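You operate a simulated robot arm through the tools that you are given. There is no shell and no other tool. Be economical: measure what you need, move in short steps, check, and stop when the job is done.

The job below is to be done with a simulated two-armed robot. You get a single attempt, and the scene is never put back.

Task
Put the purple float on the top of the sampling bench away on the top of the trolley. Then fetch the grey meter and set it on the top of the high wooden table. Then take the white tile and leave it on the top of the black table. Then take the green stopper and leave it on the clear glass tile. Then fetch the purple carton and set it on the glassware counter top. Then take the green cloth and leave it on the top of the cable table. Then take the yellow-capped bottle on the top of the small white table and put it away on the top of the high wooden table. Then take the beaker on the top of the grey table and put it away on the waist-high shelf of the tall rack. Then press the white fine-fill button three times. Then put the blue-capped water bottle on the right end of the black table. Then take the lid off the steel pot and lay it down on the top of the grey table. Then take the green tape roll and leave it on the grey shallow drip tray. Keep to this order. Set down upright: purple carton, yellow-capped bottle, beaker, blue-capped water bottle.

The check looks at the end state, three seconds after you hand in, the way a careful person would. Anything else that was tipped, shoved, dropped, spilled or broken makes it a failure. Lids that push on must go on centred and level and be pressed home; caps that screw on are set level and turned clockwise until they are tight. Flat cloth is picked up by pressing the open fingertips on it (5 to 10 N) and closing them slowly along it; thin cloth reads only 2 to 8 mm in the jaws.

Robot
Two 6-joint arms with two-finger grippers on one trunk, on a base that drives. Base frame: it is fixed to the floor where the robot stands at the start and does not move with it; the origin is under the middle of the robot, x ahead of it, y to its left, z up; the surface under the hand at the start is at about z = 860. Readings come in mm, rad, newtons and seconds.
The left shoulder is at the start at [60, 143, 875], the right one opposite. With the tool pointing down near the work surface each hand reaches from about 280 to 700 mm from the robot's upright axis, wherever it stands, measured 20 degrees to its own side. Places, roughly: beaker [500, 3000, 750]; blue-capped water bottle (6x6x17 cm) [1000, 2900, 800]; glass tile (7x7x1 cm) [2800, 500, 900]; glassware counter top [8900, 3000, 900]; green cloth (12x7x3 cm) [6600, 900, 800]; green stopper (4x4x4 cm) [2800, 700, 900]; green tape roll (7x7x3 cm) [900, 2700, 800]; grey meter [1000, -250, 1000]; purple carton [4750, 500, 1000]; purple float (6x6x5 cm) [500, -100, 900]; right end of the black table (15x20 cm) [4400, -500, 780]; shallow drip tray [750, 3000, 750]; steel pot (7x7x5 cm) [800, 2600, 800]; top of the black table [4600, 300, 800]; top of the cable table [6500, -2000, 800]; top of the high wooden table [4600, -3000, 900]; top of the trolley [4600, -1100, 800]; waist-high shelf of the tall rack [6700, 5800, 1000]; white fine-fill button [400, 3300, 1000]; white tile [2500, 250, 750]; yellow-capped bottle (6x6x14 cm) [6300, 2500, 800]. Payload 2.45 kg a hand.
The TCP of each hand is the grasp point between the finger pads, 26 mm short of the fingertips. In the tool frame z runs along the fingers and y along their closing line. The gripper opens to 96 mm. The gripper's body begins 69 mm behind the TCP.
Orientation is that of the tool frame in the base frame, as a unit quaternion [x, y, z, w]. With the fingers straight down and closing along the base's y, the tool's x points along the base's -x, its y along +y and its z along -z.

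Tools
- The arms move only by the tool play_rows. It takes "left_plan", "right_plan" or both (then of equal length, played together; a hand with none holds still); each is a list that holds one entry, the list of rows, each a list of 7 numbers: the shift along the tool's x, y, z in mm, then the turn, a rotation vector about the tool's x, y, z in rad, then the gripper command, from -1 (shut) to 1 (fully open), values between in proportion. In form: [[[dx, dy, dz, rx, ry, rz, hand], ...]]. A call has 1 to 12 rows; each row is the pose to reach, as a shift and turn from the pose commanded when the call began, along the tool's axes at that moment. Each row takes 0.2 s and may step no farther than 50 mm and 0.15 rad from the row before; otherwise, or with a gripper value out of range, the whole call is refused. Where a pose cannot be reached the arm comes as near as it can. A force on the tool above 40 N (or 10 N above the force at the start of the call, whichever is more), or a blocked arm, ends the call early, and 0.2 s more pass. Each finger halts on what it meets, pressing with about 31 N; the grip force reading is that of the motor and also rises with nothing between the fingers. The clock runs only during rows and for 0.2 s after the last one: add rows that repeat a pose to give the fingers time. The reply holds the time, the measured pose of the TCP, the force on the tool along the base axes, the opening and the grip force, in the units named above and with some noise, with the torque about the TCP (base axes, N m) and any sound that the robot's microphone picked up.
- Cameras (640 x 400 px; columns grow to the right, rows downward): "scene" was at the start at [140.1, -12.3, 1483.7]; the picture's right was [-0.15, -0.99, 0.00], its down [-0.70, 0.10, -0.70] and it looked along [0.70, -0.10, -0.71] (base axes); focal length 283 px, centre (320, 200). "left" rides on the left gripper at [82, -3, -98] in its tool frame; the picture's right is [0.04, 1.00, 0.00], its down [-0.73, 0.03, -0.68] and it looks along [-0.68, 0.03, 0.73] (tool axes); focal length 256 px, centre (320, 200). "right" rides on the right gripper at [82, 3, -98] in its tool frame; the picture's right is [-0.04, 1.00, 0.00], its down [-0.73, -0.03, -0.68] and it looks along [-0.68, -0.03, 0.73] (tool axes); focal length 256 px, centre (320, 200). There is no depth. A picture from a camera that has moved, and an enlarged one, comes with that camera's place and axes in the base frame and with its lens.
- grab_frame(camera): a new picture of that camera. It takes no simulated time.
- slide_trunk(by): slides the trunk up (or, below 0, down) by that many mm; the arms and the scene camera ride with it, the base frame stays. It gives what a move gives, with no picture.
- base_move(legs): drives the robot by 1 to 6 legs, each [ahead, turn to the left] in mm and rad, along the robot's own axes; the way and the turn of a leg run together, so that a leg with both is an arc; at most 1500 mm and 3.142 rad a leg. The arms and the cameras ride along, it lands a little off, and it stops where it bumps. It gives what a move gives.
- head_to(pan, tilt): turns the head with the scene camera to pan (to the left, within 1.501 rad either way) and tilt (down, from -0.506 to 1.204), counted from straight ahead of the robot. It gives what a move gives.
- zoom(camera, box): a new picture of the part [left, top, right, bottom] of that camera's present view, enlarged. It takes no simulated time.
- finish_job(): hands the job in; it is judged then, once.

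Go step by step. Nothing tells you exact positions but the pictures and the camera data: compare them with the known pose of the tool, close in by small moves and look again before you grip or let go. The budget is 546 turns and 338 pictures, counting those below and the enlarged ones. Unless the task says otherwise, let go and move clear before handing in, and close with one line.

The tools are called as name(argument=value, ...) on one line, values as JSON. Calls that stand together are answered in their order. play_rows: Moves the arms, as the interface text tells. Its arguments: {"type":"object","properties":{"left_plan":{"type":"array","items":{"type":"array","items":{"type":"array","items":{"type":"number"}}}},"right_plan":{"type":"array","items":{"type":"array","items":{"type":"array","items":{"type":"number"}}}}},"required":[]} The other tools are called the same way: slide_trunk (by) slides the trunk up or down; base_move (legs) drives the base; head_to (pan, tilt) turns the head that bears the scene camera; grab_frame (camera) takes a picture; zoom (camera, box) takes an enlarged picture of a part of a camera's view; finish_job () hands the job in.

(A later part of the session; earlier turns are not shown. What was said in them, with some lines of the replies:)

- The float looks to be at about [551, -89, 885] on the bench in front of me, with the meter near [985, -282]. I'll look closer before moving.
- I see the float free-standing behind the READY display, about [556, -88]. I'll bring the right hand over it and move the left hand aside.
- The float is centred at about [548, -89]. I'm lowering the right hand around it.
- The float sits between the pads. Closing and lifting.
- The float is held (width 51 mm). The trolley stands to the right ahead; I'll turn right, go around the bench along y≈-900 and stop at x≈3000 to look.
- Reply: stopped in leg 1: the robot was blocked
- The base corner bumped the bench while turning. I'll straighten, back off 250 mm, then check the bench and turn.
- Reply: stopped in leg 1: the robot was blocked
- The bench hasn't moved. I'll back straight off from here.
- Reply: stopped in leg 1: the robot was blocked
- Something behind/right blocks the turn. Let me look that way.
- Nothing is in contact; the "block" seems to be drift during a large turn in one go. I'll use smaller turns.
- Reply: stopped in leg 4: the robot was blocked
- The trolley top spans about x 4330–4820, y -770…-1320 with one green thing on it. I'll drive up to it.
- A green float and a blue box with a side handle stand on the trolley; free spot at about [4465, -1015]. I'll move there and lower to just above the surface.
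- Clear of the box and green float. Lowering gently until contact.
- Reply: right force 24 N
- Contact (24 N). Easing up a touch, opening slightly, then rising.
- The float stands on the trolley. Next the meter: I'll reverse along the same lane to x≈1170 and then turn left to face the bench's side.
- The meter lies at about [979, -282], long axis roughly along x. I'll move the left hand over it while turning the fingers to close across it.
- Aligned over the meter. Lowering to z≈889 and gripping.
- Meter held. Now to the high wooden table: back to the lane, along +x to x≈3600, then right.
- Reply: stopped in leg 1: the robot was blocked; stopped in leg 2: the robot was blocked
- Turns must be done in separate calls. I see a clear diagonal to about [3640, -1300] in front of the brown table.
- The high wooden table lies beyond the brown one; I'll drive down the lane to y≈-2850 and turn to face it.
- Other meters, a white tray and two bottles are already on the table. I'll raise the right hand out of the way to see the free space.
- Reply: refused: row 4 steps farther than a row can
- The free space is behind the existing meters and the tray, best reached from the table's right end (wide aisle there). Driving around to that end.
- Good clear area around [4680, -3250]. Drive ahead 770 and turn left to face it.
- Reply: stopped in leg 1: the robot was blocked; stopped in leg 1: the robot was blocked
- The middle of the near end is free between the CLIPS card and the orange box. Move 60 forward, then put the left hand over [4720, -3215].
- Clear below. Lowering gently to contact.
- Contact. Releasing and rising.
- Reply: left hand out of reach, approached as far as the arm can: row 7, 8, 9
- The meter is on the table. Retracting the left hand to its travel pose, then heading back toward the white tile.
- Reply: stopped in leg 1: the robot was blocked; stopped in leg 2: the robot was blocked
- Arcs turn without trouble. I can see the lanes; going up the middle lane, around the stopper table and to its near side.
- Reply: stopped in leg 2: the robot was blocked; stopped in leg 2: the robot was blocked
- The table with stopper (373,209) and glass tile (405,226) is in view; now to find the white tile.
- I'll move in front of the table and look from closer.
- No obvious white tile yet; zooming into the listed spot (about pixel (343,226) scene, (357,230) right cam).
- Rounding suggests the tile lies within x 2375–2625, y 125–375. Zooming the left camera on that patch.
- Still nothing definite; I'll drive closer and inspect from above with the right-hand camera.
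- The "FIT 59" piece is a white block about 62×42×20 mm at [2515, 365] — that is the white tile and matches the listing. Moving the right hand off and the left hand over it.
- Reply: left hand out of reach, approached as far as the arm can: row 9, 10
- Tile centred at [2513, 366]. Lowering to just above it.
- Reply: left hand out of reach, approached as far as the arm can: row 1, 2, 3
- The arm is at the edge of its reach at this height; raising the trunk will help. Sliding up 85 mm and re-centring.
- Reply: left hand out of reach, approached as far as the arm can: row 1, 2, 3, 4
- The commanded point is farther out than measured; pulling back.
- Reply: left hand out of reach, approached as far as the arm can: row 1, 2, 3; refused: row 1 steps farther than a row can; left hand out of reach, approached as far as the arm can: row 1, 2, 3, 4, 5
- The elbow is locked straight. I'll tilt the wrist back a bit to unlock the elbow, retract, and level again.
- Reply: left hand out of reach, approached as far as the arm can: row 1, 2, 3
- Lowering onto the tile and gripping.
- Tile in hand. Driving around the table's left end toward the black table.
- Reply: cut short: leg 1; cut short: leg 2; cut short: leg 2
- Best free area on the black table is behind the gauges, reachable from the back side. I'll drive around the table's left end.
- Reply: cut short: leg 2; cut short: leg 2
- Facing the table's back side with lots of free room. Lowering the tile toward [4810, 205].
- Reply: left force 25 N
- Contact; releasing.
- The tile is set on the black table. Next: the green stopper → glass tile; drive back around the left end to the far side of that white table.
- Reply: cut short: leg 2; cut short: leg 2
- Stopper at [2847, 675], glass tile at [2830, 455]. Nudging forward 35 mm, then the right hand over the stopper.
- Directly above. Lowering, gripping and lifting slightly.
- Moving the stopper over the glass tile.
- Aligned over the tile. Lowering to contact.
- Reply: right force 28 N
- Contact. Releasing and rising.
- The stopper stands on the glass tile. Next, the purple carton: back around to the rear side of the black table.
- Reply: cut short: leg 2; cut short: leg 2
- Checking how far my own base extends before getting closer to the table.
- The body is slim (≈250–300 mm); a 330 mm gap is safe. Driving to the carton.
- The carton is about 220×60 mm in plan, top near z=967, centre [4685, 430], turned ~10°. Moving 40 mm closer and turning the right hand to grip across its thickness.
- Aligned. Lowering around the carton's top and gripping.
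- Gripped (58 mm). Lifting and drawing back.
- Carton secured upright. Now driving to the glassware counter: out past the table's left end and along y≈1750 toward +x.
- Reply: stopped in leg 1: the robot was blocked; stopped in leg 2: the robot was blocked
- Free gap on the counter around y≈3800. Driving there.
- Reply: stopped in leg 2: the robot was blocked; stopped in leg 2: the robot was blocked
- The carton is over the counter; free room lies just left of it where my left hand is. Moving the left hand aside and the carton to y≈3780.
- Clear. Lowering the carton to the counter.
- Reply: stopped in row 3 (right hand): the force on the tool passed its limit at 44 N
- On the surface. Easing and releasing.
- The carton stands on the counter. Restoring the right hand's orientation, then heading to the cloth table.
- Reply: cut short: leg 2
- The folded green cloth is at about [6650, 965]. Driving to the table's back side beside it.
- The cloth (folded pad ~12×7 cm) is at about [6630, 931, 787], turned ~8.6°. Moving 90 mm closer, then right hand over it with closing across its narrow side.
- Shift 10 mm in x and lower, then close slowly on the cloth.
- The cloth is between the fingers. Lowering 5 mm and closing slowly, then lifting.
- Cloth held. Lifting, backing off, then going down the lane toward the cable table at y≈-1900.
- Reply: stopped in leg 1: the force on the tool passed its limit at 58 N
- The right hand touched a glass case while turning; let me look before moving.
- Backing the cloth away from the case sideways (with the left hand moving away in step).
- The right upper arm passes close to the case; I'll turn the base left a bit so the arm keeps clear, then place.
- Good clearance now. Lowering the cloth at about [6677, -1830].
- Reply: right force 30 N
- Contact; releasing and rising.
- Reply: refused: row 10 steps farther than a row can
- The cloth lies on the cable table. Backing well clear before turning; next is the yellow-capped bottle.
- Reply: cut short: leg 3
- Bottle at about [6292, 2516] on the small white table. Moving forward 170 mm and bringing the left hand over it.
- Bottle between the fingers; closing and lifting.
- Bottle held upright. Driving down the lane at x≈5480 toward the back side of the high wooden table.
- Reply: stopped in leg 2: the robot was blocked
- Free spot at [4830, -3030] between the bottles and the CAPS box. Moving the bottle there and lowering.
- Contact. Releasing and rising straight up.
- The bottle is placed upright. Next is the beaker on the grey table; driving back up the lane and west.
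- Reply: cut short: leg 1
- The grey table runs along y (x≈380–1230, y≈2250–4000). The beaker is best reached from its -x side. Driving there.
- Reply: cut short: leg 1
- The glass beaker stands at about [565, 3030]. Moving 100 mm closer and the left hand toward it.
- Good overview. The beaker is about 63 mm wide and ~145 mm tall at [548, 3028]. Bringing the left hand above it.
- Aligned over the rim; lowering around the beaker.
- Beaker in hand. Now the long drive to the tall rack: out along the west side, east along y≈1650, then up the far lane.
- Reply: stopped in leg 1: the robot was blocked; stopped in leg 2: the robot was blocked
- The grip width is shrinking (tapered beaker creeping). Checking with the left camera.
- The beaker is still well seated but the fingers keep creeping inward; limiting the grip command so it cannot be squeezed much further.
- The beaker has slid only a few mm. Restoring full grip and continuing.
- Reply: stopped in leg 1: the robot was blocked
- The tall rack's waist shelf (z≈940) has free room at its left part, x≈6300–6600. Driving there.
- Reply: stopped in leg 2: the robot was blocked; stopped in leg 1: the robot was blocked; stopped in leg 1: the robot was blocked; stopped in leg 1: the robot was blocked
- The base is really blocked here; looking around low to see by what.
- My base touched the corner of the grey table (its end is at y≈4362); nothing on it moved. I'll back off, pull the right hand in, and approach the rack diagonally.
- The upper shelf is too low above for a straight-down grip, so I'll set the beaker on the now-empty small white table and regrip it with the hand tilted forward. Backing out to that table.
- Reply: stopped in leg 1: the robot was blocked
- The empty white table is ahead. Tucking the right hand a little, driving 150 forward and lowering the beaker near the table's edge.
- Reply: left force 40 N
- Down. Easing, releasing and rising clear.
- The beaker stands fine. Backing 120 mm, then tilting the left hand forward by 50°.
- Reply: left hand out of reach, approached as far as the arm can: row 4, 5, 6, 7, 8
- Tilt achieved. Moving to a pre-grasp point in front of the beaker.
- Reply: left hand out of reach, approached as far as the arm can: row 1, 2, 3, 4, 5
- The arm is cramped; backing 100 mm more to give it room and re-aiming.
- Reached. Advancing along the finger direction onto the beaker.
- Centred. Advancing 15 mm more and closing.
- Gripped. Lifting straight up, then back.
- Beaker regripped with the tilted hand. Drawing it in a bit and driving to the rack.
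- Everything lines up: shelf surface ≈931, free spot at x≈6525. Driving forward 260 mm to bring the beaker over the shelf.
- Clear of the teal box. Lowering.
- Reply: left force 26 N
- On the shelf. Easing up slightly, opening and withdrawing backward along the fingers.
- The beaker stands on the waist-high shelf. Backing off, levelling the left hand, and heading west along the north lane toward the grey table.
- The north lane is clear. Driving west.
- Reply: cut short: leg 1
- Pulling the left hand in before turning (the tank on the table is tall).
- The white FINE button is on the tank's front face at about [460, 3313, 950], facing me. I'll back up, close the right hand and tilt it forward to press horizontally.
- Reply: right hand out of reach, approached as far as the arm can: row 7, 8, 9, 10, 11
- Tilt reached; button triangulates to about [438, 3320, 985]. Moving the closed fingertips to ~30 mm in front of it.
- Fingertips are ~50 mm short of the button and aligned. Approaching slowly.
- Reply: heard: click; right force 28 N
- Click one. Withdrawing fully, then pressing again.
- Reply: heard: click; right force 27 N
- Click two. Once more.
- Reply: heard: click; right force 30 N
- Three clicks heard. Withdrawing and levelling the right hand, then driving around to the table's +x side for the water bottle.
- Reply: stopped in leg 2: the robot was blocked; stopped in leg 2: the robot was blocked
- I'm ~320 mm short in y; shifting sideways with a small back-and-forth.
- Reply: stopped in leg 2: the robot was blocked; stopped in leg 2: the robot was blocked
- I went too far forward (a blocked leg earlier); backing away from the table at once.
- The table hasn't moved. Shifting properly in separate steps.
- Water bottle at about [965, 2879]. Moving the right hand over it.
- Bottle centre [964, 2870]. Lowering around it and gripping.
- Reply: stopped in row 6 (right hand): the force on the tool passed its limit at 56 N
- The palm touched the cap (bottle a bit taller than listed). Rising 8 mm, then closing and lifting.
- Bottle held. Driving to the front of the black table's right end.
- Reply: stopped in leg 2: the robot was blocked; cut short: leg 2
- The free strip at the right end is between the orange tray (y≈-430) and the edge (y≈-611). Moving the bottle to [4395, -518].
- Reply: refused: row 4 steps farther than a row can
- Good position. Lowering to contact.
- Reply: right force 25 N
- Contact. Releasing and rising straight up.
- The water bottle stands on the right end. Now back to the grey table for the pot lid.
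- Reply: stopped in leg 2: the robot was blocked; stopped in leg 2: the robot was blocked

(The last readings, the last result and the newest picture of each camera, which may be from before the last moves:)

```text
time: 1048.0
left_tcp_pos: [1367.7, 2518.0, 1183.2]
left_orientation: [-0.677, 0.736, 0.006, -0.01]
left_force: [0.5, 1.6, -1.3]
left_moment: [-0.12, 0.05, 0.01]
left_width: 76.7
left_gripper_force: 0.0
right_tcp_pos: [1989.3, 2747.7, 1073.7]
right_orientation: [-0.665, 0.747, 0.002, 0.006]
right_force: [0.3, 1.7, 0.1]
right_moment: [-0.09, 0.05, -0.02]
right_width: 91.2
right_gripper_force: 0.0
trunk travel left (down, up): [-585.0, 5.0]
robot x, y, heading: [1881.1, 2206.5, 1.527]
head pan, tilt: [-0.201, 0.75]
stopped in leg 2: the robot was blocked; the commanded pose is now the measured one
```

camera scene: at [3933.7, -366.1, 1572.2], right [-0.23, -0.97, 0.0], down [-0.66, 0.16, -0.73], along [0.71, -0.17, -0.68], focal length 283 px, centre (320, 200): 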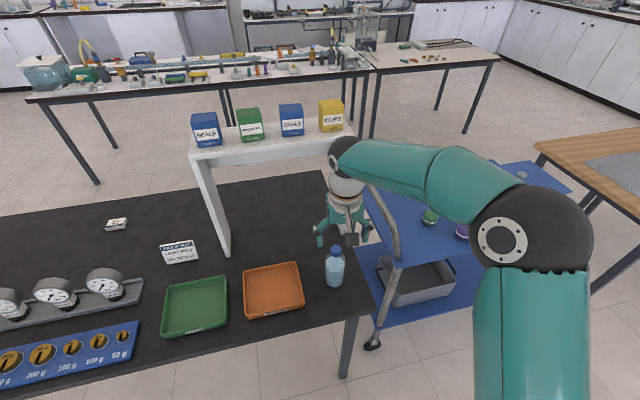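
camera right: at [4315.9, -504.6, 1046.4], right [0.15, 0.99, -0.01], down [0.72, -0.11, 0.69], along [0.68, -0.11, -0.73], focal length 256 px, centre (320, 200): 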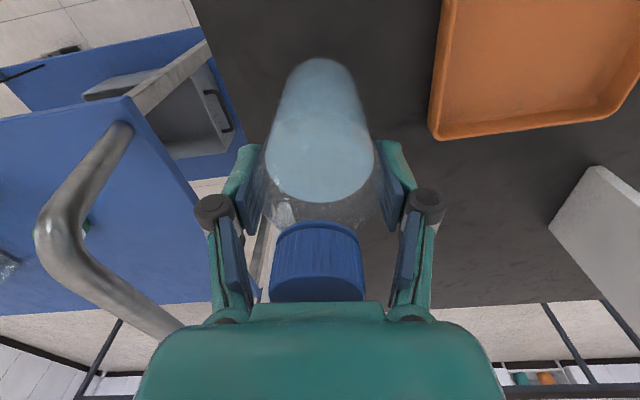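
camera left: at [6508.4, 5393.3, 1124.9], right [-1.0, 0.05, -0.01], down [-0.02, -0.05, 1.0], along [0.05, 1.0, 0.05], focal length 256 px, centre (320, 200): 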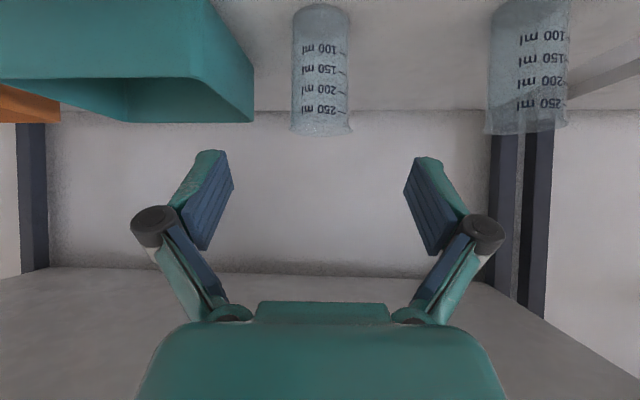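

base_move(legs=[[390, 0]])

base_move(legs=[[0, 0.8]])

base_move(legs=[[0, 0.8]])

base_move(legs=[[400, 0]])

head_to(pan=0.0, tilt=0.8)

grab_frame(camera="scene")

```text
time: 1050.4
left_tcp_pos: [1382.7, 2901.6, 1183.7]
left_orientation: [-0.677, 0.736, 0.008, -0.007]
left_force: [-1.2, 0.5, -0.3]
left_moment: [-0.01, 0.02, 0.03]
left_width: 76.7
left_gripper_force: 0.0
right_tcp_pos: [2006.4, 3130.7, 1076.2]
right_orientation: [-0.664, 0.748, 0.002, 0.009]
right_force: [0.0, -0.2, 0.1]
right_moment: [-0.04, 0.02, 0.0]
right_width: 91.2
right_gripper_force: 0.1
trunk travel left (down, up): [-585.0, 5.0]
robot x, y, heading: [1892.7, 2595.7, 1.517]
head pan, tilt: [-0.201, 0.75]
```

```text
time: 1053.2
left_tcp_pos: [1319.4, 2437.3, 1183.3]
left_orientation: [0.91, -0.414, -0.004, 0.01]
left_force: [0.0, 0.1, 0.3]
left_moment: [-0.01, -0.01, -0.01]
left_width: 77.0
left_gripper_force: 0.1
right_tcp_pos: [1588.7, 3044.6, 1077.3]
right_orientation: [0.903, -0.429, -0.004, -0.007]
right_force: [-0.4, -0.5, 0.6]
right_moment: [0.0, -0.04, 0.01]
right_width: 91.2
right_gripper_force: 0.0
trunk travel left (down, up): [-585.0, 5.0]
robot x, y, heading: [1921.4, 2617.3, 2.325]
head pan, tilt: [-0.201, 0.75]
```

```text
time: 1055.9
left_tcp_pos: [1611.3, 2066.1, 1183.0]
left_orientation: [0.999, -0.038, 0.0, 0.009]
left_force: [-0.4, -0.7, -0.2]
left_moment: [0.07, 0.02, -0.02]
left_width: 76.5
left_gripper_force: 0.0
right_tcp_pos: [1376.8, 2686.5, 1079.0]
right_orientation: [0.998, -0.055, -0.008, -0.006]
right_force: [-0.1, -1.2, -0.2]
right_moment: [0.08, 0.0, 0.02]
right_width: 91.1
right_gripper_force: 0.0
trunk travel left (down, up): [-585.0, 5.0]
robot x, y, heading: [1917.7, 2643.2, 3.103]
head pan, tilt: [-0.201, 0.75]
stopped in leg 1: the robot was blocked; the commanded pose is now the measured one
```

```text
time: 1058.5
left_tcp_pos: [1212.7, 2087.2, 1186.1]
left_orientation: [0.999, -0.039, -0.001, 0.01]
left_force: [-0.7, 0.6, -0.1]
left_moment: [0.03, -0.04, -0.01]
left_width: 77.0
left_gripper_force: 0.1
right_tcp_pos: [978.0, 2708.7, 1078.3]
right_orientation: [0.998, -0.055, -0.008, -0.005]
right_force: [-0.1, -0.3, -0.3]
right_moment: [-0.03, -0.01, 0.0]
right_width: 91.6
right_gripper_force: 0.1
trunk travel left (down, up): [-585.0, 5.0]
robot x, y, heading: [1518.0, 2665.9, 3.095]
head pan, tilt: [-0.201, 0.75]
```

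```text
time: 1059.2
left_tcp_pos: [1212.7, 2087.0, 1186.4]
left_orientation: [0.999, -0.04, -0.001, 0.011]
left_force: [0.5, 0.0, -0.9]
left_moment: [-0.02, 0.03, -0.02]
left_width: 77.1
left_gripper_force: 0.3
right_tcp_pos: [979.1, 2709.1, 1078.7]
right_orientation: [0.998, -0.056, -0.008, -0.005]
right_force: [0.5, 0.1, -0.4]
right_moment: [-0.02, -0.01, 0.03]
right_width: 91.2
right_gripper_force: 0.0
trunk travel left (down, up): [-585.0, 5.0]
robot x, y, heading: [1516.5, 2666.8, 3.097]
head pan, tilt: [0.0, 0.799]
```

```text
167 pictures are left
camera scene: at [1377.4, 2671.8, 1568.1], right [0.05, 1.0, 0.0], down [0.72, -0.03, -0.7], along [-0.7, 0.03, -0.72], focal length 283 px, centre (320, 200)
```

scene: 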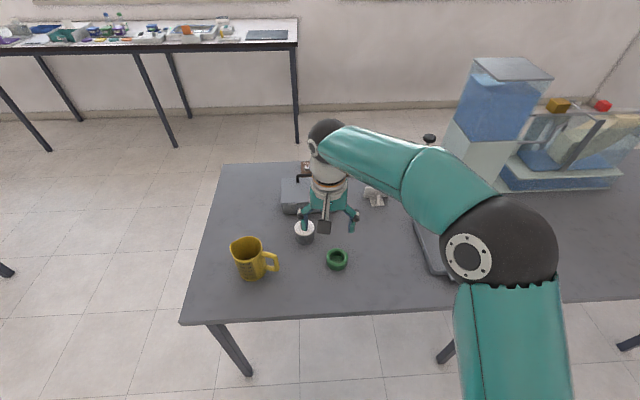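

Pot with white lid and black knob at about [787, 2643]; tape roll at [893, 2747]. Moving 100 mm closer and the right hand above the pot for a look.

base_move(legs=[[100, 0]])

play_rows(right_plan=[[[-30, 20, 0, 0.005, 0.005, 0, 0.8], [-60, 40, 10, 0.005, 0.005, 0, 0.8], [-90, 60, 30, 0.005, 0.005, 0, 0.8], [-90, 60, 70, 0.005, 0.005, 0, 0.8], [-90, 60, 70, 0.005, 0.005, 0, 0.8]]])

grab_frame(camera="right")

```text
time: 1060.3
left_tcp_pos: [1112.5, 2093.1, 1186.1]
left_orientation: [0.999, -0.038, 0.0, 0.011]
left_force: [-1.4, 0.1, -0.5]
left_moment: [0.01, -0.03, 0.0]
left_width: 77.1
left_gripper_force: 0.0
right_tcp_pos: [877.7, 2712.8, 1079.4]
right_orientation: [0.998, -0.056, -0.007, -0.004]
right_force: [-0.8, -1.0, 0.3]
right_moment: [0.02, -0.03, 0.01]
right_width: 91.3
right_gripper_force: 0.0
trunk travel left (down, up): [-585.0, 5.0]
robot x, y, heading: [1418.7, 2670.4, 3.092]
head pan, tilt: [0.0, 0.799]
```

```text
time: 1061.5
left_tcp_pos: [1114.0, 2091.9, 1186.7]
left_orientation: [0.999, -0.038, -0.001, 0.012]
left_force: [0.7, 0.0, -0.5]
left_moment: [-0.02, 0.02, 0.0]
left_width: 76.8
left_gripper_force: 0.0
right_tcp_pos: [791.4, 2666.1, 1007.8]
right_orientation: [0.998, -0.056, -0.006, -0.007]
right_force: [-0.9, -0.4, 0.0]
right_moment: [0.02, 0.03, 0.0]
right_width: 86.5
right_gripper_force: 0.1
right hand out of reach, approached as far as the arm can: row 3, 4, 5
trunk travel left (down, up): [-585.0, 5.0]
robot x, y, heading: [1420.2, 2671.2, 3.094]
head pan, tilt: [0.0, 0.799]
```

```text
166 pictures are left
camera right: at [873.5, 2653.1, 1105.5], right [-0.15, -0.99, -0.01], down [-0.72, 0.1, 0.69], along [-0.68, 0.11, -0.72], focal length 256 px, centre (320, 200)
```

right: 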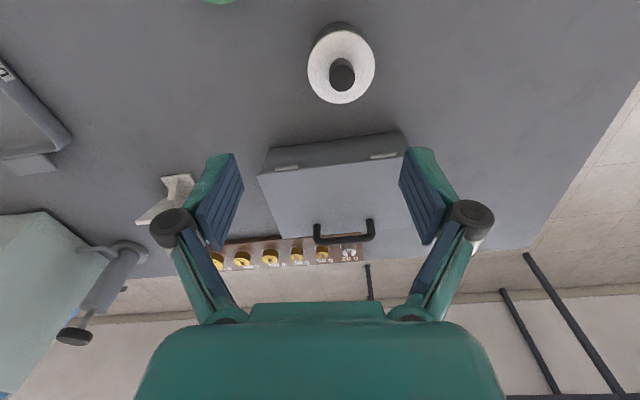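

Driving 40 mm more and centring over the knob.

base_move(legs=[[45, 0]])

play_rows(right_plan=[[[25, 5, 10, 0, 0, 0, 0.5], [50, 11, 30, 0, 0, 0, 0.3], [52, 13, 70, 0, 0, 0, 0.3], [52, 13, 100, 0, 0, 0, 0.3], [52, 13, 100, 0, 0, 0, 0.3]]])

grab_frame(camera="right")

```text
time: 1062.4
left_tcp_pos: [1066.1, 2093.6, 1186.7]
left_orientation: [0.999, -0.038, 0.001, 0.01]
left_force: [-1.0, 0.9, -0.5]
left_moment: [0.04, -0.05, -0.01]
left_width: 76.8
left_gripper_force: 0.2
right_tcp_pos: [744.3, 2668.1, 1006.4]
right_orientation: [0.998, -0.055, -0.004, -0.008]
right_force: [-1.2, 0.5, -1.1]
right_moment: [0.0, -0.05, 0.0]
right_width: 86.5
right_gripper_force: 0.1
trunk travel left (down, up): [-585.0, 5.0]
robot x, y, heading: [1374.2, 2675.3, 3.092]
head pan, tilt: [0.0, 0.799]
```

```text
time: 1063.6
left_tcp_pos: [1069.3, 2094.6, 1188.8]
left_orientation: [0.999, -0.038, -0.002, 0.01]
left_force: [-0.4, 0.3, 0.3]
left_moment: [0.02, 0.0, -0.01]
left_width: 76.6
left_gripper_force: 0.0
right_tcp_pos: [796.8, 2652.3, 910.7]
right_orientation: [0.998, -0.056, -0.005, -0.007]
right_force: [0.0, -0.4, -0.3]
right_moment: [0.01, 0.02, -0.02]
right_width: 62.4
right_gripper_force: 0.0
trunk travel left (down, up): [-585.0, 5.0]
robot x, y, heading: [1373.8, 2669.3, 3.094]
head pan, tilt: [0.0, 0.799]
```

```text
165 pictures are left
camera right: at [878.2, 2636.9, 1005.5], right [-0.15, -0.99, -0.01], down [-0.72, 0.1, 0.69], along [-0.68, 0.11, -0.73], focal length 256 px, centre (320, 200)
```

right: 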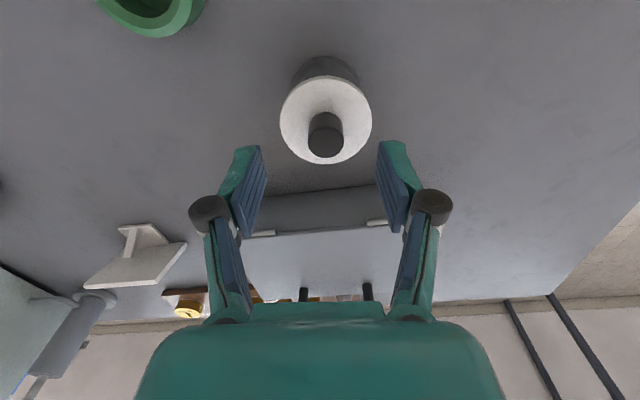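

Knob is ~23 mm wide at [790, 2648], top z≈855. Lowering around it.

play_rows(right_plan=[[[-6, 5, 25, 0, 0, 0, 0.3], [-6, 5, 45, 0, 0, 0, 0.3], [-6, 5, 55, 0, 0, 0, 0.3], [-6, 5, 55, 0, 0, 0, 0.3]]])

grab_frame(camera="right")

```text
time: 1064.6
left_tcp_pos: [1070.7, 2093.0, 1190.1]
left_orientation: [0.999, -0.039, -0.002, 0.009]
left_force: [-0.6, -0.3, 0.1]
left_moment: [0.0, -0.02, 0.03]
left_width: 76.8
left_gripper_force: 0.0
right_tcp_pos: [788.9, 2648.4, 858.1]
right_orientation: [0.998, -0.056, -0.01, -0.005]
right_force: [7.3, 3.4, 36.2]
right_moment: [0.33, -0.27, 0.14]
right_width: 61.1
right_gripper_force: 21.1
trunk travel left (down, up): [-585.0, 5.0]
robot x, y, heading: [1372.2, 2674.8, 3.095]
head pan, tilt: [0.0, 0.799]
```

```text
164 pictures are left
camera right: at [871.3, 2633.8, 954.8], right [-0.15, -0.99, -0.01], down [-0.71, 0.1, 0.69], along [-0.68, 0.11, -0.72], focal length 256 px, centre (320, 200)
```

right: 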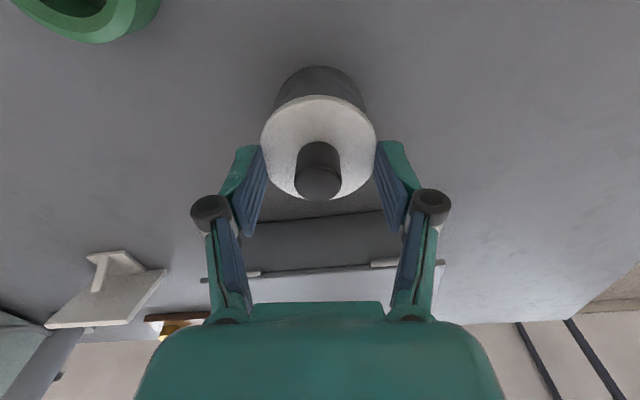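

Fingertips rest on the lid; raising 5 mm, then closing on the knob.

play_rows(right_plan=[[[0, 0, -5, 0, 0, 0, 0.3], [0, 0, -5, 0, 0, 0, 0], [0, 0, -5, 0, 0, 0, -0.5], [0, 0, -5, 0, 0, 0, -1], [0, 0, -5, 0, 0, 0, -1], [0, 0, -5, 0, 0, 0, -1]]])

play_rows(right_plan=[[[0, 0, -4, 0, 0, 0, -1], [0, 0, -8, 0, 0, 0, -1], [0, 0, -14, 0, 0, 0, -1], [0, 0, -14, 0, 0, 0, -1]]])

grab_frame(camera="right")

```text
time: 1066.0
left_tcp_pos: [1071.8, 2092.8, 1188.6]
left_orientation: [0.999, -0.039, -0.003, 0.01]
left_force: [0.3, -0.1, -1.0]
left_moment: [0.0, 0.01, 0.04]
left_width: 76.7
left_gripper_force: 0.0
right_tcp_pos: [790.2, 2648.2, 864.6]
right_orientation: [0.998, -0.057, -0.01, -0.005]
right_force: [1.6, 0.8, 38.1]
right_moment: [-0.08, -0.11, 0.03]
right_width: 21.6
right_gripper_force: 31.2
trunk travel left (down, up): [-585.0, 5.0]
robot x, y, heading: [1375.2, 2670.5, 3.092]
head pan, tilt: [0.0, 0.799]
```

```text
time: 1067.0
left_tcp_pos: [1067.8, 2094.3, 1187.8]
left_orientation: [0.999, -0.038, -0.001, 0.01]
left_force: [-0.2, -0.9, -0.6]
left_moment: [-0.01, 0.03, -0.03]
left_width: 77.0
left_gripper_force: 0.2
right_tcp_pos: [788.8, 2648.3, 870.3]
right_orientation: [0.998, -0.054, -0.005, -0.008]
right_force: [-0.1, -0.8, 0.8]
right_moment: [0.01, -0.03, -0.05]
right_width: 21.7
right_gripper_force: 31.1
trunk travel left (down, up): [-585.0, 5.0]
robot x, y, heading: [1377.7, 2672.0, 3.09]
head pan, tilt: [0.0, 0.799]
heard: snap
```

```text
163 pictures are left
camera right: at [870.8, 2633.8, 968.1], right [-0.15, -0.99, -0.01], down [-0.72, 0.1, 0.69], along [-0.68, 0.11, -0.73], focal length 256 px, centre (320, 200)
```

right: 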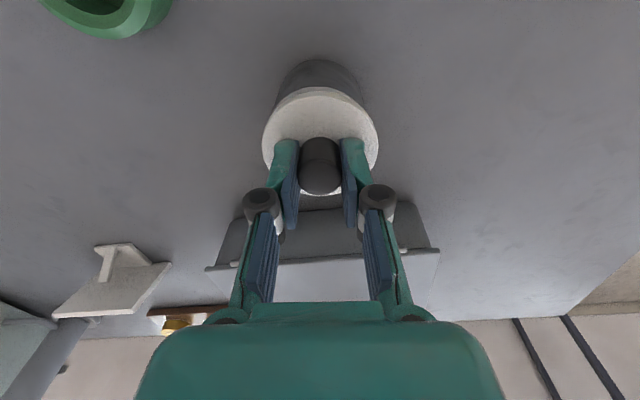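

A snap — the lid popped. Lifting further to check the pot stays.

play_rows(right_plan=[[[0, 0, -10, 0, 0, 0, -1], [0, 0, -25, 0, 0, 0, -1], [0, 0, -50, 0, 0, 0, -1], [0, 0, -80, 0, 0, 0, -1], [0, 0, -80, 0, 0, 0, -1]]])

grab_frame(camera="right")

grab_frame(camera="scene")

```text
time: 1068.2
left_tcp_pos: [1068.0, 2093.8, 1187.3]
left_orientation: [0.999, -0.038, -0.001, 0.011]
left_force: [-0.4, 0.2, -0.5]
left_moment: [-0.01, 0.0, 0.0]
left_width: 76.7
left_gripper_force: 0.1
right_tcp_pos: [789.7, 2646.9, 952.6]
right_orientation: [0.998, -0.055, -0.006, -0.007]
right_force: [-0.2, -1.2, -0.1]
right_moment: [-0.02, -0.01, 0.02]
right_width: 21.6
right_gripper_force: 31.0
trunk travel left (down, up): [-585.0, 5.0]
robot x, y, heading: [1373.8, 2672.1, 3.092]
head pan, tilt: [0.0, 0.799]
```

```text
162 pictures are left
camera right: at [870.8, 2632.6, 1049.3], right [-0.15, -0.99, -0.01], down [-0.72, 0.1, 0.69], along [-0.68, 0.11, -0.73], focal length 256 px, centre (320, 200)
```

right: 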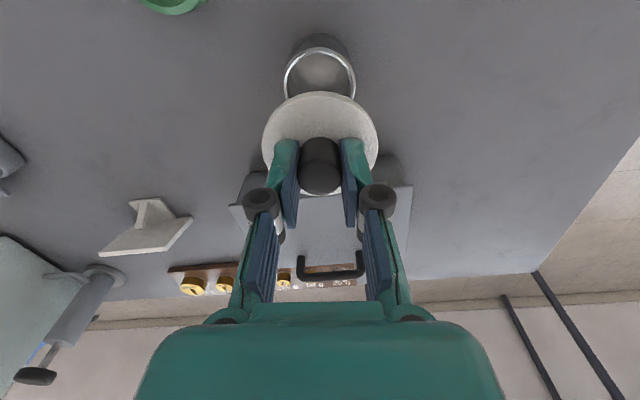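

```text
161 pictures are left
camera scene: at [1231.8, 2678.4, 1568.0], right [0.05, 1.0, 0.0], down [0.72, -0.03, -0.7], along [-0.7, 0.03, -0.72], focal length 283 px, centre (320, 200)
```

scene: 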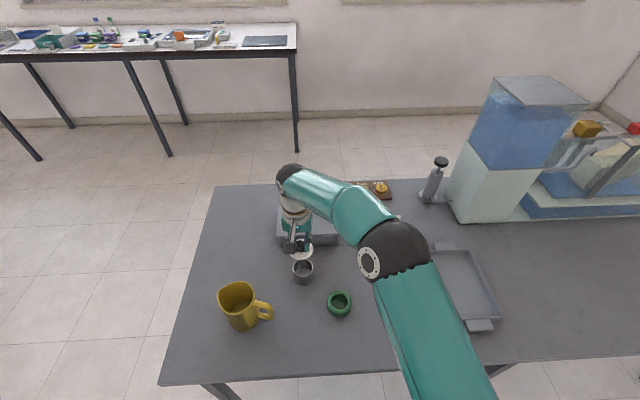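

The lid is off and the pot stays. Carrying the lid to the free spot at [930, 2890].

play_rows(right_plan=[[[16, -37, 0, 0, 0, 0, -1], [32, -74, 0, 0, 0, 0, -1], [48, -111, 0, 0, 0, 0, -1], [64, -148, 0, 0, 0, 0, -1], [80, -185, 0, 0, 0, 0, -1], [96, -222, 10, 0, 0, 0, -1], [112, -257, 25, 0, 0, 0, -1], [112, -257, 65, 0, 0, 0, -1], [112, -257, 95, 0, 0, 0, -1], [112, -257, 95, 0, 0, 0, -1]]])

grab_frame(camera="right")

grab_frame(camera="scene")

```text
time: 1070.4
left_tcp_pos: [1068.8, 2094.7, 1187.9]
left_orientation: [0.999, -0.038, -0.001, 0.01]
left_force: [0.1, -0.8, -0.6]
left_moment: [-0.03, 0.0, -0.02]
left_width: 76.5
left_gripper_force: 0.2
right_tcp_pos: [927.8, 2892.0, 859.8]
right_orientation: [0.998, -0.056, -0.006, -0.008]
right_force: [0.0, -0.3, 0.3]
right_moment: [0.02, 0.0, 0.02]
right_width: 21.7
right_gripper_force: 31.2
trunk travel left (down, up): [-585.0, 5.0]
robot x, y, heading: [1372.0, 2674.1, 3.092]
head pan, tilt: [0.0, 0.799]
```

```text
160 pictures are left
camera right: at [1009.8, 2876.7, 955.6], right [-0.15, -0.99, -0.01], down [-0.72, 0.1, 0.69], along [-0.68, 0.11, -0.72], focal length 256 px, centre (320, 200)
```

right: 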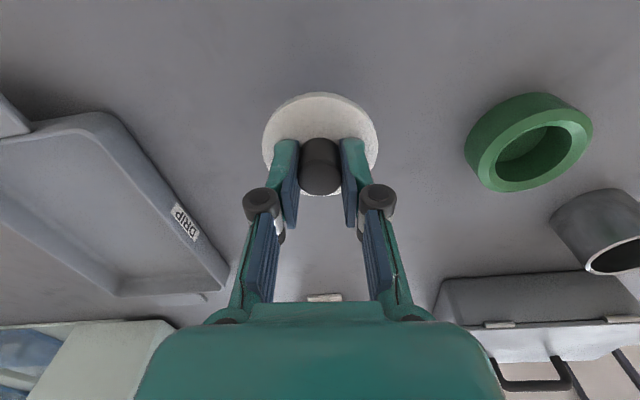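

```text
159 pictures are left
camera scene: at [1232.6, 2678.2, 1568.1], right [0.05, 1.0, 0.0], down [0.72, -0.03, -0.7], along [-0.7, 0.03, -0.72], focal length 283 px, centre (320, 200)
```

scene: 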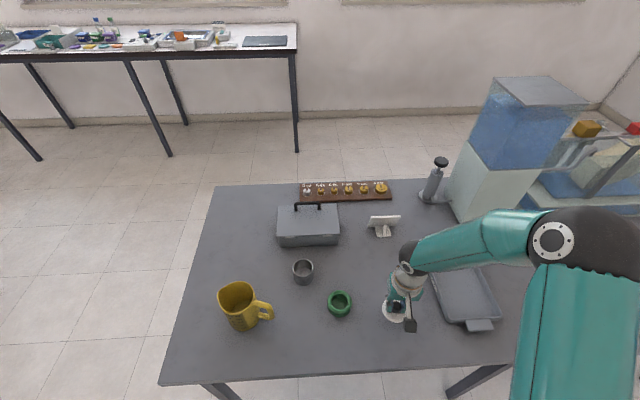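

Clear space. Lowering the lid gently.

play_rows(right_plan=[[[0, 0, 8, 0, 0, 0, -1], [0, 0, 16, 0, 0, 0, -1], [0, 0, 24, 0, 0, 0, -1], [0, 0, 30, 0, 0, 0, -1], [0, 0, 30, 0, 0, 0, -1]]])

play_rows(right_plan=[[[0, 0, 3, 0, 0, 0, -1], [0, 0, 6, 0, 0, 0, -1], [0, 0, 9, 0, 0, 0, -1], [0, 0, 9, 0, 0, 0, -1]]])

```text
time: 1071.6
left_tcp_pos: [1068.2, 2093.2, 1187.6]
left_orientation: [0.999, -0.038, -0.001, 0.01]
left_force: [-0.1, 0.1, 0.6]
left_moment: [-0.01, -0.03, -0.01]
left_width: 76.9
left_gripper_force: 0.1
right_tcp_pos: [928.5, 2892.7, 829.1]
right_orientation: [0.998, -0.055, -0.005, -0.006]
right_force: [-1.2, 0.4, -0.9]
right_moment: [0.01, 0.0, 0.01]
right_width: 21.4
right_gripper_force: 30.7
trunk travel left (down, up): [-585.0, 5.0]
robot x, y, heading: [1374.2, 2669.8, 3.093]
head pan, tilt: [0.0, 0.799]
```

```text
time: 1072.6
left_tcp_pos: [1069.4, 2094.0, 1187.1]
left_orientation: [0.999, -0.038, -0.001, 0.01]
left_force: [-0.3, 0.8, -1.1]
left_moment: [0.0, 0.03, 0.0]
left_width: 76.9
left_gripper_force: 0.1
right_tcp_pos: [928.3, 2892.3, 820.6]
right_orientation: [0.998, -0.056, -0.006, -0.008]
right_force: [0.5, -0.8, -0.3]
right_moment: [0.0, 0.01, 0.04]
right_width: 21.5
right_gripper_force: 30.6
trunk travel left (down, up): [-585.0, 5.0]
robot x, y, heading: [1374.0, 2670.1, 3.092]
head pan, tilt: [0.0, 0.799]
```

play_rows(right_plan=[[[0, 0, 3, 0, 0, 0, -1], [0, 0, 6, 0, 0, 0, -1], [0, 0, 9, 0, 0, 0, -1], [0, 0, 9, 0, 0, 0, -1]]])

```text
time: 1073.6
left_tcp_pos: [1069.9, 2093.2, 1187.6]
left_orientation: [0.999, -0.039, -0.002, 0.01]
left_force: [-0.4, 0.6, -0.8]
left_moment: [0.0, 0.0, 0.02]
left_width: 77.1
left_gripper_force: 0.0
right_tcp_pos: [928.5, 2891.4, 813.6]
right_orientation: [0.998, -0.056, -0.008, -0.008]
right_force: [-0.1, 1.4, 19.1]
right_moment: [-0.26, 0.01, -0.01]
right_width: 21.5
right_gripper_force: 31.0
trunk travel left (down, up): [-585.0, 5.0]
robot x, y, heading: [1373.8, 2670.3, 3.094]
head pan, tilt: [0.0, 0.799]
```

Contact. Releasing and rising.

play_rows(right_plan=[[[0, 0, -3, 0, 0, 0, -1], [0, 0, -4, 0, 0, 0, -0.5], [0, 0, -5, 0, 0, 0, 0], [0, 0, -6, 0, 0, 0, 0.2], [0, 0, -30, 0, 0, 0, 0.2], [0, 0, -70, 0, 0, 0, 0.2], [0, 0, -115, 0, 0, 0, 0.2], [0, 0, -160, 0, 0, 0, 0.2], [0, 0, -190, 0, 0, 0, 0.2]]])

grab_frame(camera="right")

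```text
time: 1075.6
left_tcp_pos: [1069.8, 2093.4, 1188.0]
left_orientation: [0.999, -0.039, -0.001, 0.01]
left_force: [-0.1, -0.1, -0.4]
left_moment: [-0.02, 0.03, 0.0]
left_width: 77.0
left_gripper_force: 0.2
right_tcp_pos: [929.9, 2890.8, 1002.0]
right_orientation: [0.998, -0.056, -0.006, -0.007]
right_force: [-0.4, 0.4, -0.6]
right_moment: [-0.01, 0.01, 0.01]
right_width: 57.3
right_gripper_force: 0.0
trunk travel left (down, up): [-585.0, 5.0]
robot x, y, heading: [1372.0, 2670.9, 3.097]
head pan, tilt: [0.0, 0.799]
```

```text
158 pictures are left
camera right: at [1011.9, 2875.3, 1099.1], right [-0.15, -0.99, -0.01], down [-0.72, 0.1, 0.69], along [-0.68, 0.11, -0.73], focal length 256 px, centre (320, 200)
```

right: 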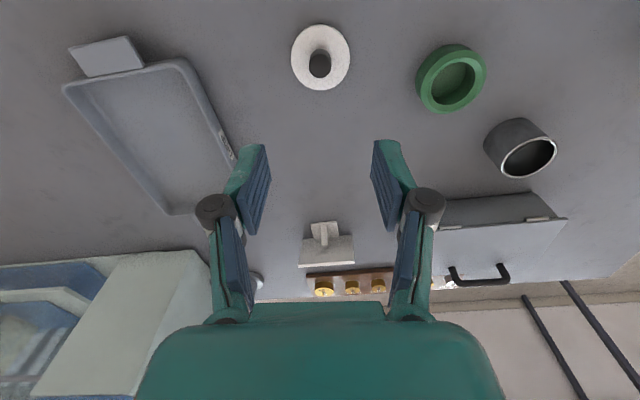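

The lid lies flat on the table. Now the tape roll at [896, 2750]: moving over it.

play_rows(right_plan=[[[-5, 36, 0, 0, 0, 0, 1], [-9, 72, 0, 0, 0, 0, 1], [-14, 108, 20, 0, 0, 0, 1], [-18, 144, 45, 0, 0, 0, 1], [-18, 144, 85, 0, 0, 0, 1], [-18, 144, 110, 0, 0, 0, 1], [-18, 144, 110, 0, 0, 0, 1]]])

grab_frame(camera="right")

```text
time: 1077.2
left_tcp_pos: [1068.8, 2094.2, 1186.8]
left_orientation: [0.999, -0.038, -0.001, 0.01]
left_force: [0.5, 0.9, -0.1]
left_moment: [-0.01, -0.01, -0.02]
left_width: 76.8
left_gripper_force: 0.1
right_tcp_pos: [894.9, 2750.2, 889.5]
right_orientation: [0.998, -0.055, -0.006, -0.007]
right_force: [0.2, -0.1, 0.0]
right_moment: [-0.01, -0.01, -0.02]
right_width: 96.1
right_gripper_force: 0.0
trunk travel left (down, up): [-585.0, 5.0]
robot x, y, heading: [1375.3, 2672.0, 3.09]
head pan, tilt: [0.0, 0.799]
```

```text
157 pictures are left
camera right: at [976.1, 2736.6, 985.4], right [-0.15, -0.99, -0.01], down [-0.72, 0.1, 0.69], along [-0.68, 0.11, -0.73], focal length 256 px, centre (320, 200)
```

right: 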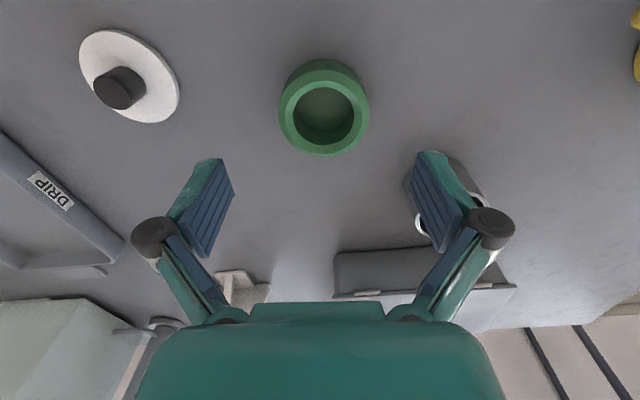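

play_rows(right_plan=[[[3, 2, 35, 0, 0, 0, 1], [3, 2, 65, 0, 0, 0, 1], [3, 2, 77, 0, 0, 0, 1], [3, 2, 77, 0, 0, 0, 1]]])

grab_frame(camera="right")

```text
time: 1078.2
left_tcp_pos: [1068.8, 2094.4, 1186.6]
left_orientation: [0.999, -0.039, -0.001, 0.01]
left_force: [0.6, -0.2, -0.4]
left_moment: [-0.02, -0.02, 0.02]
left_width: 76.7
left_gripper_force: 0.0
right_tcp_pos: [896.4, 2749.5, 812.5]
right_orientation: [0.998, -0.056, -0.006, -0.006]
right_force: [0.6, 0.1, 0.2]
right_moment: [-0.03, 0.02, 0.02]
right_width: 96.1
right_gripper_force: 0.2
trunk travel left (down, up): [-585.0, 5.0]
robot x, y, heading: [1377.1, 2669.6, 3.098]
head pan, tilt: [0.0, 0.799]
```

```text
156 pictures are left
camera right: at [977.7, 2735.1, 908.7], right [-0.15, -0.99, -0.01], down [-0.72, 0.1, 0.69], along [-0.68, 0.11, -0.73], focal length 256 px, centre (320, 200)
```

right: 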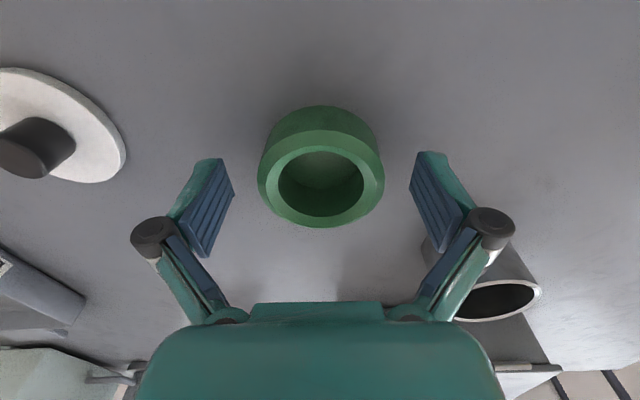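

play_rows(right_plan=[[[0, 0, 0, 0, 0, 0, 0.5], [0, 0, 0, 0, 0, 0, 0], [0, 0, 0, 0, 0, 0, -1], [0, 0, 0, 0, 0, 0, -1], [0, 0, 0, 0, 0, 0, -1], [0, 0, -30, 0, 0, 0, -1], [0, 0, -70, 0, 0, 0, -1], [0, 0, -115, 0, 0, 0, -1], [0, 0, -150, 0, 0, 0, -1]]])

grab_frame(camera="right")

grab_frame(camera="scene")

```text
time: 1080.2
left_tcp_pos: [1070.1, 2094.7, 1188.2]
left_orientation: [0.999, -0.038, -0.001, 0.01]
left_force: [0.4, 0.3, -0.7]
left_moment: [0.0, 0.01, 0.01]
left_width: 76.8
left_gripper_force: 0.0
right_tcp_pos: [899.4, 2745.8, 964.2]
right_orientation: [0.998, -0.056, -0.005, -0.007]
right_force: [1.0, 0.3, -0.5]
right_moment: [0.03, 0.01, -0.02]
right_width: 66.8
right_gripper_force: 30.6
trunk travel left (down, up): [-585.0, 5.0]
robot x, y, heading: [1372.9, 2670.8, 3.095]
head pan, tilt: [0.0, 0.799]
```

```text
155 pictures are left
camera right: at [980.2, 2732.5, 1059.9], right [-0.15, -0.99, -0.01], down [-0.72, 0.1, 0.69], along [-0.68, 0.11, -0.73], focal length 256 px, centre (320, 200)
```

right: 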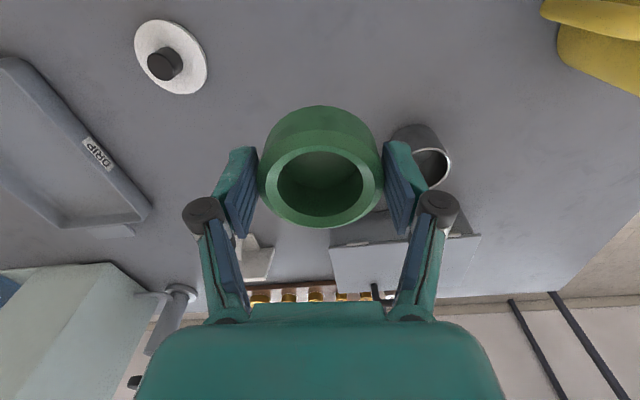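

```text
154 pictures are left
camera scene: at [1233.0, 2678.5, 1568.1], right [0.05, 1.0, 0.0], down [0.72, -0.03, -0.7], along [-0.7, 0.03, -0.72], focal length 283 px, centre (320, 200)
```

scene: 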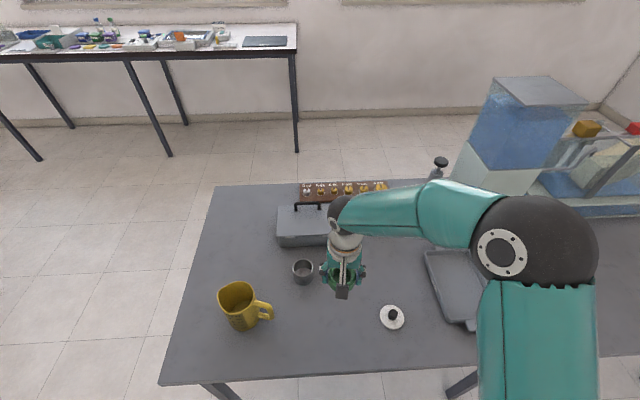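

Tape held. The drip tray is centred about [855, 3125]. Moving over it.

play_rows(right_plan=[[[-8, -41, 0, 0, 0, 0, -1], [-16, -82, 0, 0, 0, 0, -1], [-24, -123, 0, 0, 0, 0, -1], [-32, -164, 0, 0, 0, 0, -1], [-40, -205, 0, 0, 0, 0, -1], [-48, -246, 0, 0, 0, 0, -1], [-56, -287, 0, 0, 0, 0, -1], [-64, -328, 0, 0, 0, 0, -1], [-70, -372, 0, 0, 0, 0, -1], [-70, -372, 40, 0, 0, 0, -1], [-70, -372, 60, 0, 0, 0, -1], [-70, -372, 60, 0, 0, 0, -1]]])

grab_frame(camera="right")

head_to(pan=-0.5, tilt=0.8)

grab_frame(camera="scene")

```text
time: 1082.8
left_tcp_pos: [1067.9, 2093.5, 1187.3]
left_orientation: [0.999, -0.038, -0.002, 0.01]
left_force: [-0.1, 0.5, -0.3]
left_moment: [-0.01, -0.01, -0.03]
left_width: 76.9
left_gripper_force: 0.1
right_tcp_pos: [869.6, 3125.2, 908.3]
right_orientation: [0.998, -0.056, -0.006, -0.007]
right_force: [-0.2, 1.0, -0.9]
right_moment: [0.05, -0.04, 0.04]
right_width: 66.5
right_gripper_force: 31.3
trunk travel left (down, up): [-585.0, 5.0]
robot x, y, heading: [1378.6, 2671.6, 3.1]
head pan, tilt: [0.0, 0.799]
```

```text
153 pictures are left
camera right: at [950.6, 3110.3, 1005.1], right [-0.15, -0.99, -0.01], down [-0.72, 0.1, 0.69], along [-0.68, 0.11, -0.73], focal length 256 px, centre (320, 200)
```

right: 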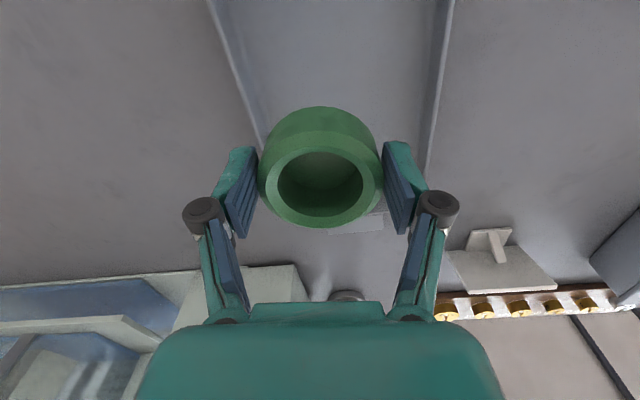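

```text
time: 1083.8
left_tcp_pos: [1067.6, 2094.0, 1187.8]
left_orientation: [0.999, -0.038, -0.001, 0.01]
left_force: [-0.5, 0.8, 0.4]
left_moment: [0.0, -0.04, -0.02]
left_width: 76.7
left_gripper_force: 0.0
right_tcp_pos: [869.1, 3124.7, 909.9]
right_orientation: [0.998, -0.056, -0.006, -0.007]
right_force: [0.3, 0.4, 0.4]
right_moment: [0.03, 0.0, 0.01]
right_width: 66.4
right_gripper_force: 30.9
trunk travel left (down, up): [-585.0, 5.0]
robot x, y, heading: [1376.9, 2674.8, 3.102]
head pan, tilt: [-0.499, 0.799]
```

```text
152 pictures are left
camera scene: at [1243.9, 2716.6, 1568.0], right [0.52, 0.86, 0.0], down [0.61, -0.37, -0.7], along [-0.6, 0.36, -0.72], focal length 283 px, centre (320, 200)
```

scene: 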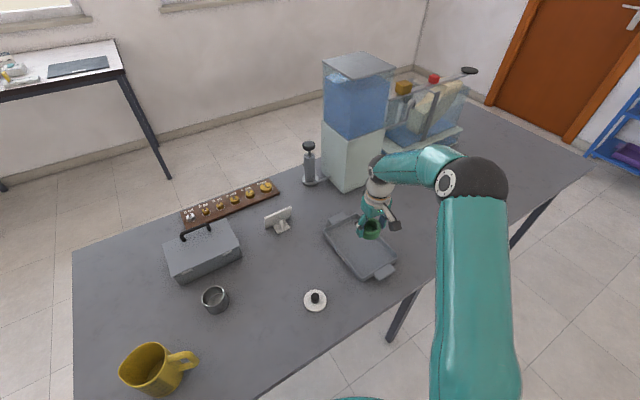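

Shifting ~17 mm each to centre in the tray and lowering.

play_rows(right_plan=[[[-9, 10, 10, 0, 0, 0, -1], [-17, 19, 25, 0, 0, 0, -1], [-17, 19, 55, 0, 0, 0, -1], [-17, 19, 72, 0, 0, 0, -1], [-17, 19, 72, 0, 0, 0, -1]]])

grab_frame(camera="right")

```text
time: 1085.0
left_tcp_pos: [1068.5, 2094.9, 1186.9]
left_orientation: [0.999, -0.038, -0.001, 0.01]
left_force: [-1.0, -0.7, 0.0]
left_moment: [0.02, -0.02, 0.0]
left_width: 77.0
left_gripper_force: 0.1
right_tcp_pos: [850.4, 3109.0, 835.1]
right_orientation: [0.998, -0.057, -0.005, -0.007]
right_force: [1.0, 0.5, -1.0]
right_moment: [-0.04, -0.01, 0.01]
right_width: 66.4
right_gripper_force: 31.3
trunk travel left (down, up): [-585.0, 5.0]
robot x, y, heading: [1373.2, 2673.5, 3.094]
head pan, tilt: [-0.499, 0.799]
```

```text
151 pictures are left
camera right: at [931.4, 3094.6, 932.2], right [-0.15, -0.99, -0.01], down [-0.72, 0.1, 0.69], along [-0.68, 0.11, -0.73], focal length 256 px, centre (320, 200)
```

right: 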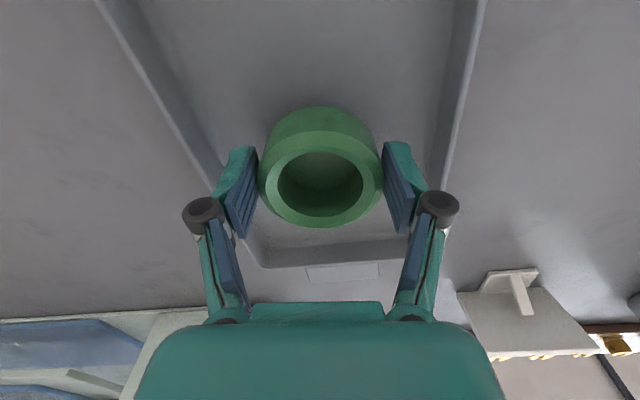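

Centred within the tray walls (≈3030…3182). Lowering to contact.

play_rows(right_plan=[[[0, 0, 5, 0, 0, 0, -1], [0, 0, 10, 0, 0, 0, -1], [0, 0, 14, 0, 0, 0, -1], [0, 0, 14, 0, 0, 0, -1]]])

play_rows(right_plan=[[[0, 0, 3, 0, 0, 0, -1], [0, 0, 6, 0, 0, 0, -1], [0, 0, 6, 0, 0, 0, -1]]])

```text
time: 1086.0
left_tcp_pos: [1068.6, 2094.6, 1188.4]
left_orientation: [0.999, -0.038, 0.0, 0.011]
left_force: [0.1, 0.0, -0.1]
left_moment: [0.01, 0.01, 0.03]
left_width: 76.8
left_gripper_force: 0.2
right_tcp_pos: [850.4, 3108.5, 822.0]
right_orientation: [0.998, -0.057, -0.006, -0.008]
right_force: [-0.8, 0.3, 0.4]
right_moment: [0.03, 0.03, 0.02]
right_width: 66.5
right_gripper_force: 31.3
trunk travel left (down, up): [-585.0, 5.0]
robot x, y, heading: [1372.1, 2672.4, 3.095]
head pan, tilt: [-0.499, 0.799]
```

```text
time: 1086.8
left_tcp_pos: [1068.4, 2093.0, 1189.0]
left_orientation: [0.999, -0.038, -0.001, 0.01]
left_force: [0.4, 0.2, 0.1]
left_moment: [-0.01, 0.03, -0.01]
left_width: 77.2
left_gripper_force: 0.1
right_tcp_pos: [849.9, 3108.5, 817.1]
right_orientation: [0.998, -0.055, -0.007, -0.007]
right_force: [0.6, -0.3, 7.6]
right_moment: [-0.22, -0.06, -0.01]
right_width: 66.7
right_gripper_force: 31.4
trunk travel left (down, up): [-585.0, 5.0]
robot x, y, heading: [1375.9, 2673.9, 3.091]
head pan, tilt: [-0.499, 0.799]
```

Contact (8 N). Releasing and rising.

play_rows(right_plan=[[[0, 0, 0, 0, 0, 0, 0.45], [0, 0, 0, 0, 0, 0, 0.65], [0, 0, 0, 0, 0, 0, 0.65], [0, 0, -30, 0, 0, 0, 0.65], [0, 0, -70, 0, 0, 0, 0.65], [0, 0, -115, 0, 0, 0, 0.65], [0, 0, -160, 0, 0, 0, 0.65], [10, 0, -205, 0, 0, 0, 0.65], [40, 0, -240, 0, 0, 0, 0.65]]])

grab_frame(camera="right")

grab_frame(camera="scene")

```text
time: 1088.8
left_tcp_pos: [1070.7, 2094.6, 1188.1]
left_orientation: [0.999, -0.039, -0.002, 0.01]
left_force: [0.9, 0.5, -0.2]
left_moment: [0.01, 0.05, 0.02]
left_width: 76.9
left_gripper_force: 0.0
right_tcp_pos: [895.1, 3100.7, 1057.0]
right_orientation: [0.998, -0.056, -0.006, -0.007]
right_force: [-0.2, -0.1, -0.8]
right_moment: [-0.01, 0.08, 0.01]
right_width: 79.2
right_gripper_force: 0.0
trunk travel left (down, up): [-585.0, 5.0]
robot x, y, heading: [1377.8, 2672.0, 3.092]
head pan, tilt: [-0.499, 0.799]
```

```text
150 pictures are left
camera right: at [976.6, 3087.0, 1153.8], right [-0.15, -0.99, -0.01], down [-0.72, 0.1, 0.69], along [-0.68, 0.11, -0.72], focal length 256 px, centre (320, 200)
```

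right: 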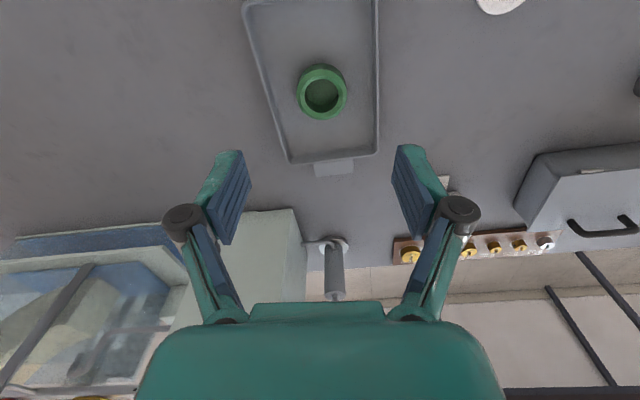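

```text
149 pictures are left
camera scene: at [1246.3, 2716.0, 1568.2], right [0.52, 0.85, 0.0], down [0.61, -0.37, -0.7], along [-0.6, 0.36, -0.72], focal length 283 px, centre (320, 200)
```

scene: 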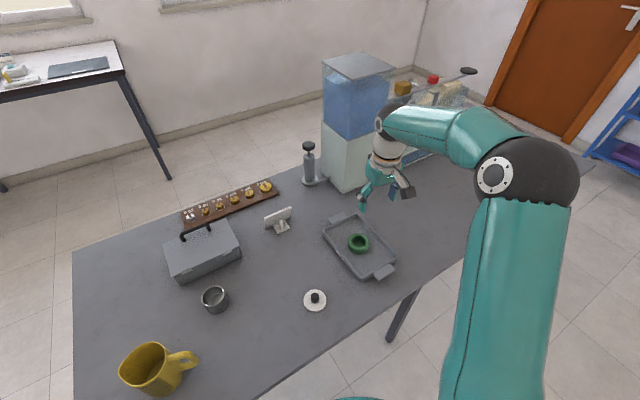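

The tape roll lies in the drip tray and all twelve steps are done. Backing clear, then handing in.

base_move(legs=[[-200, 0]])

finish_job()

```text
time: 1090.4
left_tcp_pos: [1271.2, 2084.4, 1188.4]
left_orientation: [0.999, -0.038, -0.002, 0.011]
left_force: [0.3, -0.6, -0.9]
left_moment: [0.0, 0.02, 0.02]
left_width: 76.7
left_gripper_force: 0.2
right_tcp_pos: [1094.8, 3091.4, 1057.0]
right_orientation: [0.998, -0.055, -0.006, -0.007]
right_force: [0.1, -0.5, -0.4]
right_moment: [-0.01, 0.02, 0.0]
right_width: 79.2
right_gripper_force: 0.2
trunk travel left (down, up): [-585.0, 5.0]
robot x, y, heading: [1574.1, 2659.5, 3.091]
head pan, tilt: [-0.499, 0.799]
```

```text
The job is handed in.
```

I did all twelve steps in order and handed the job in. Two things might count against it: the hand holding the cloth hit the glass case beside the cable table (58 N), and I took the white "FIT 59" block for the white tile; the base also brushed the grey table by the rack, where nothing appeared to move, and the case looked undisturbed but I had no earlier position to compare.
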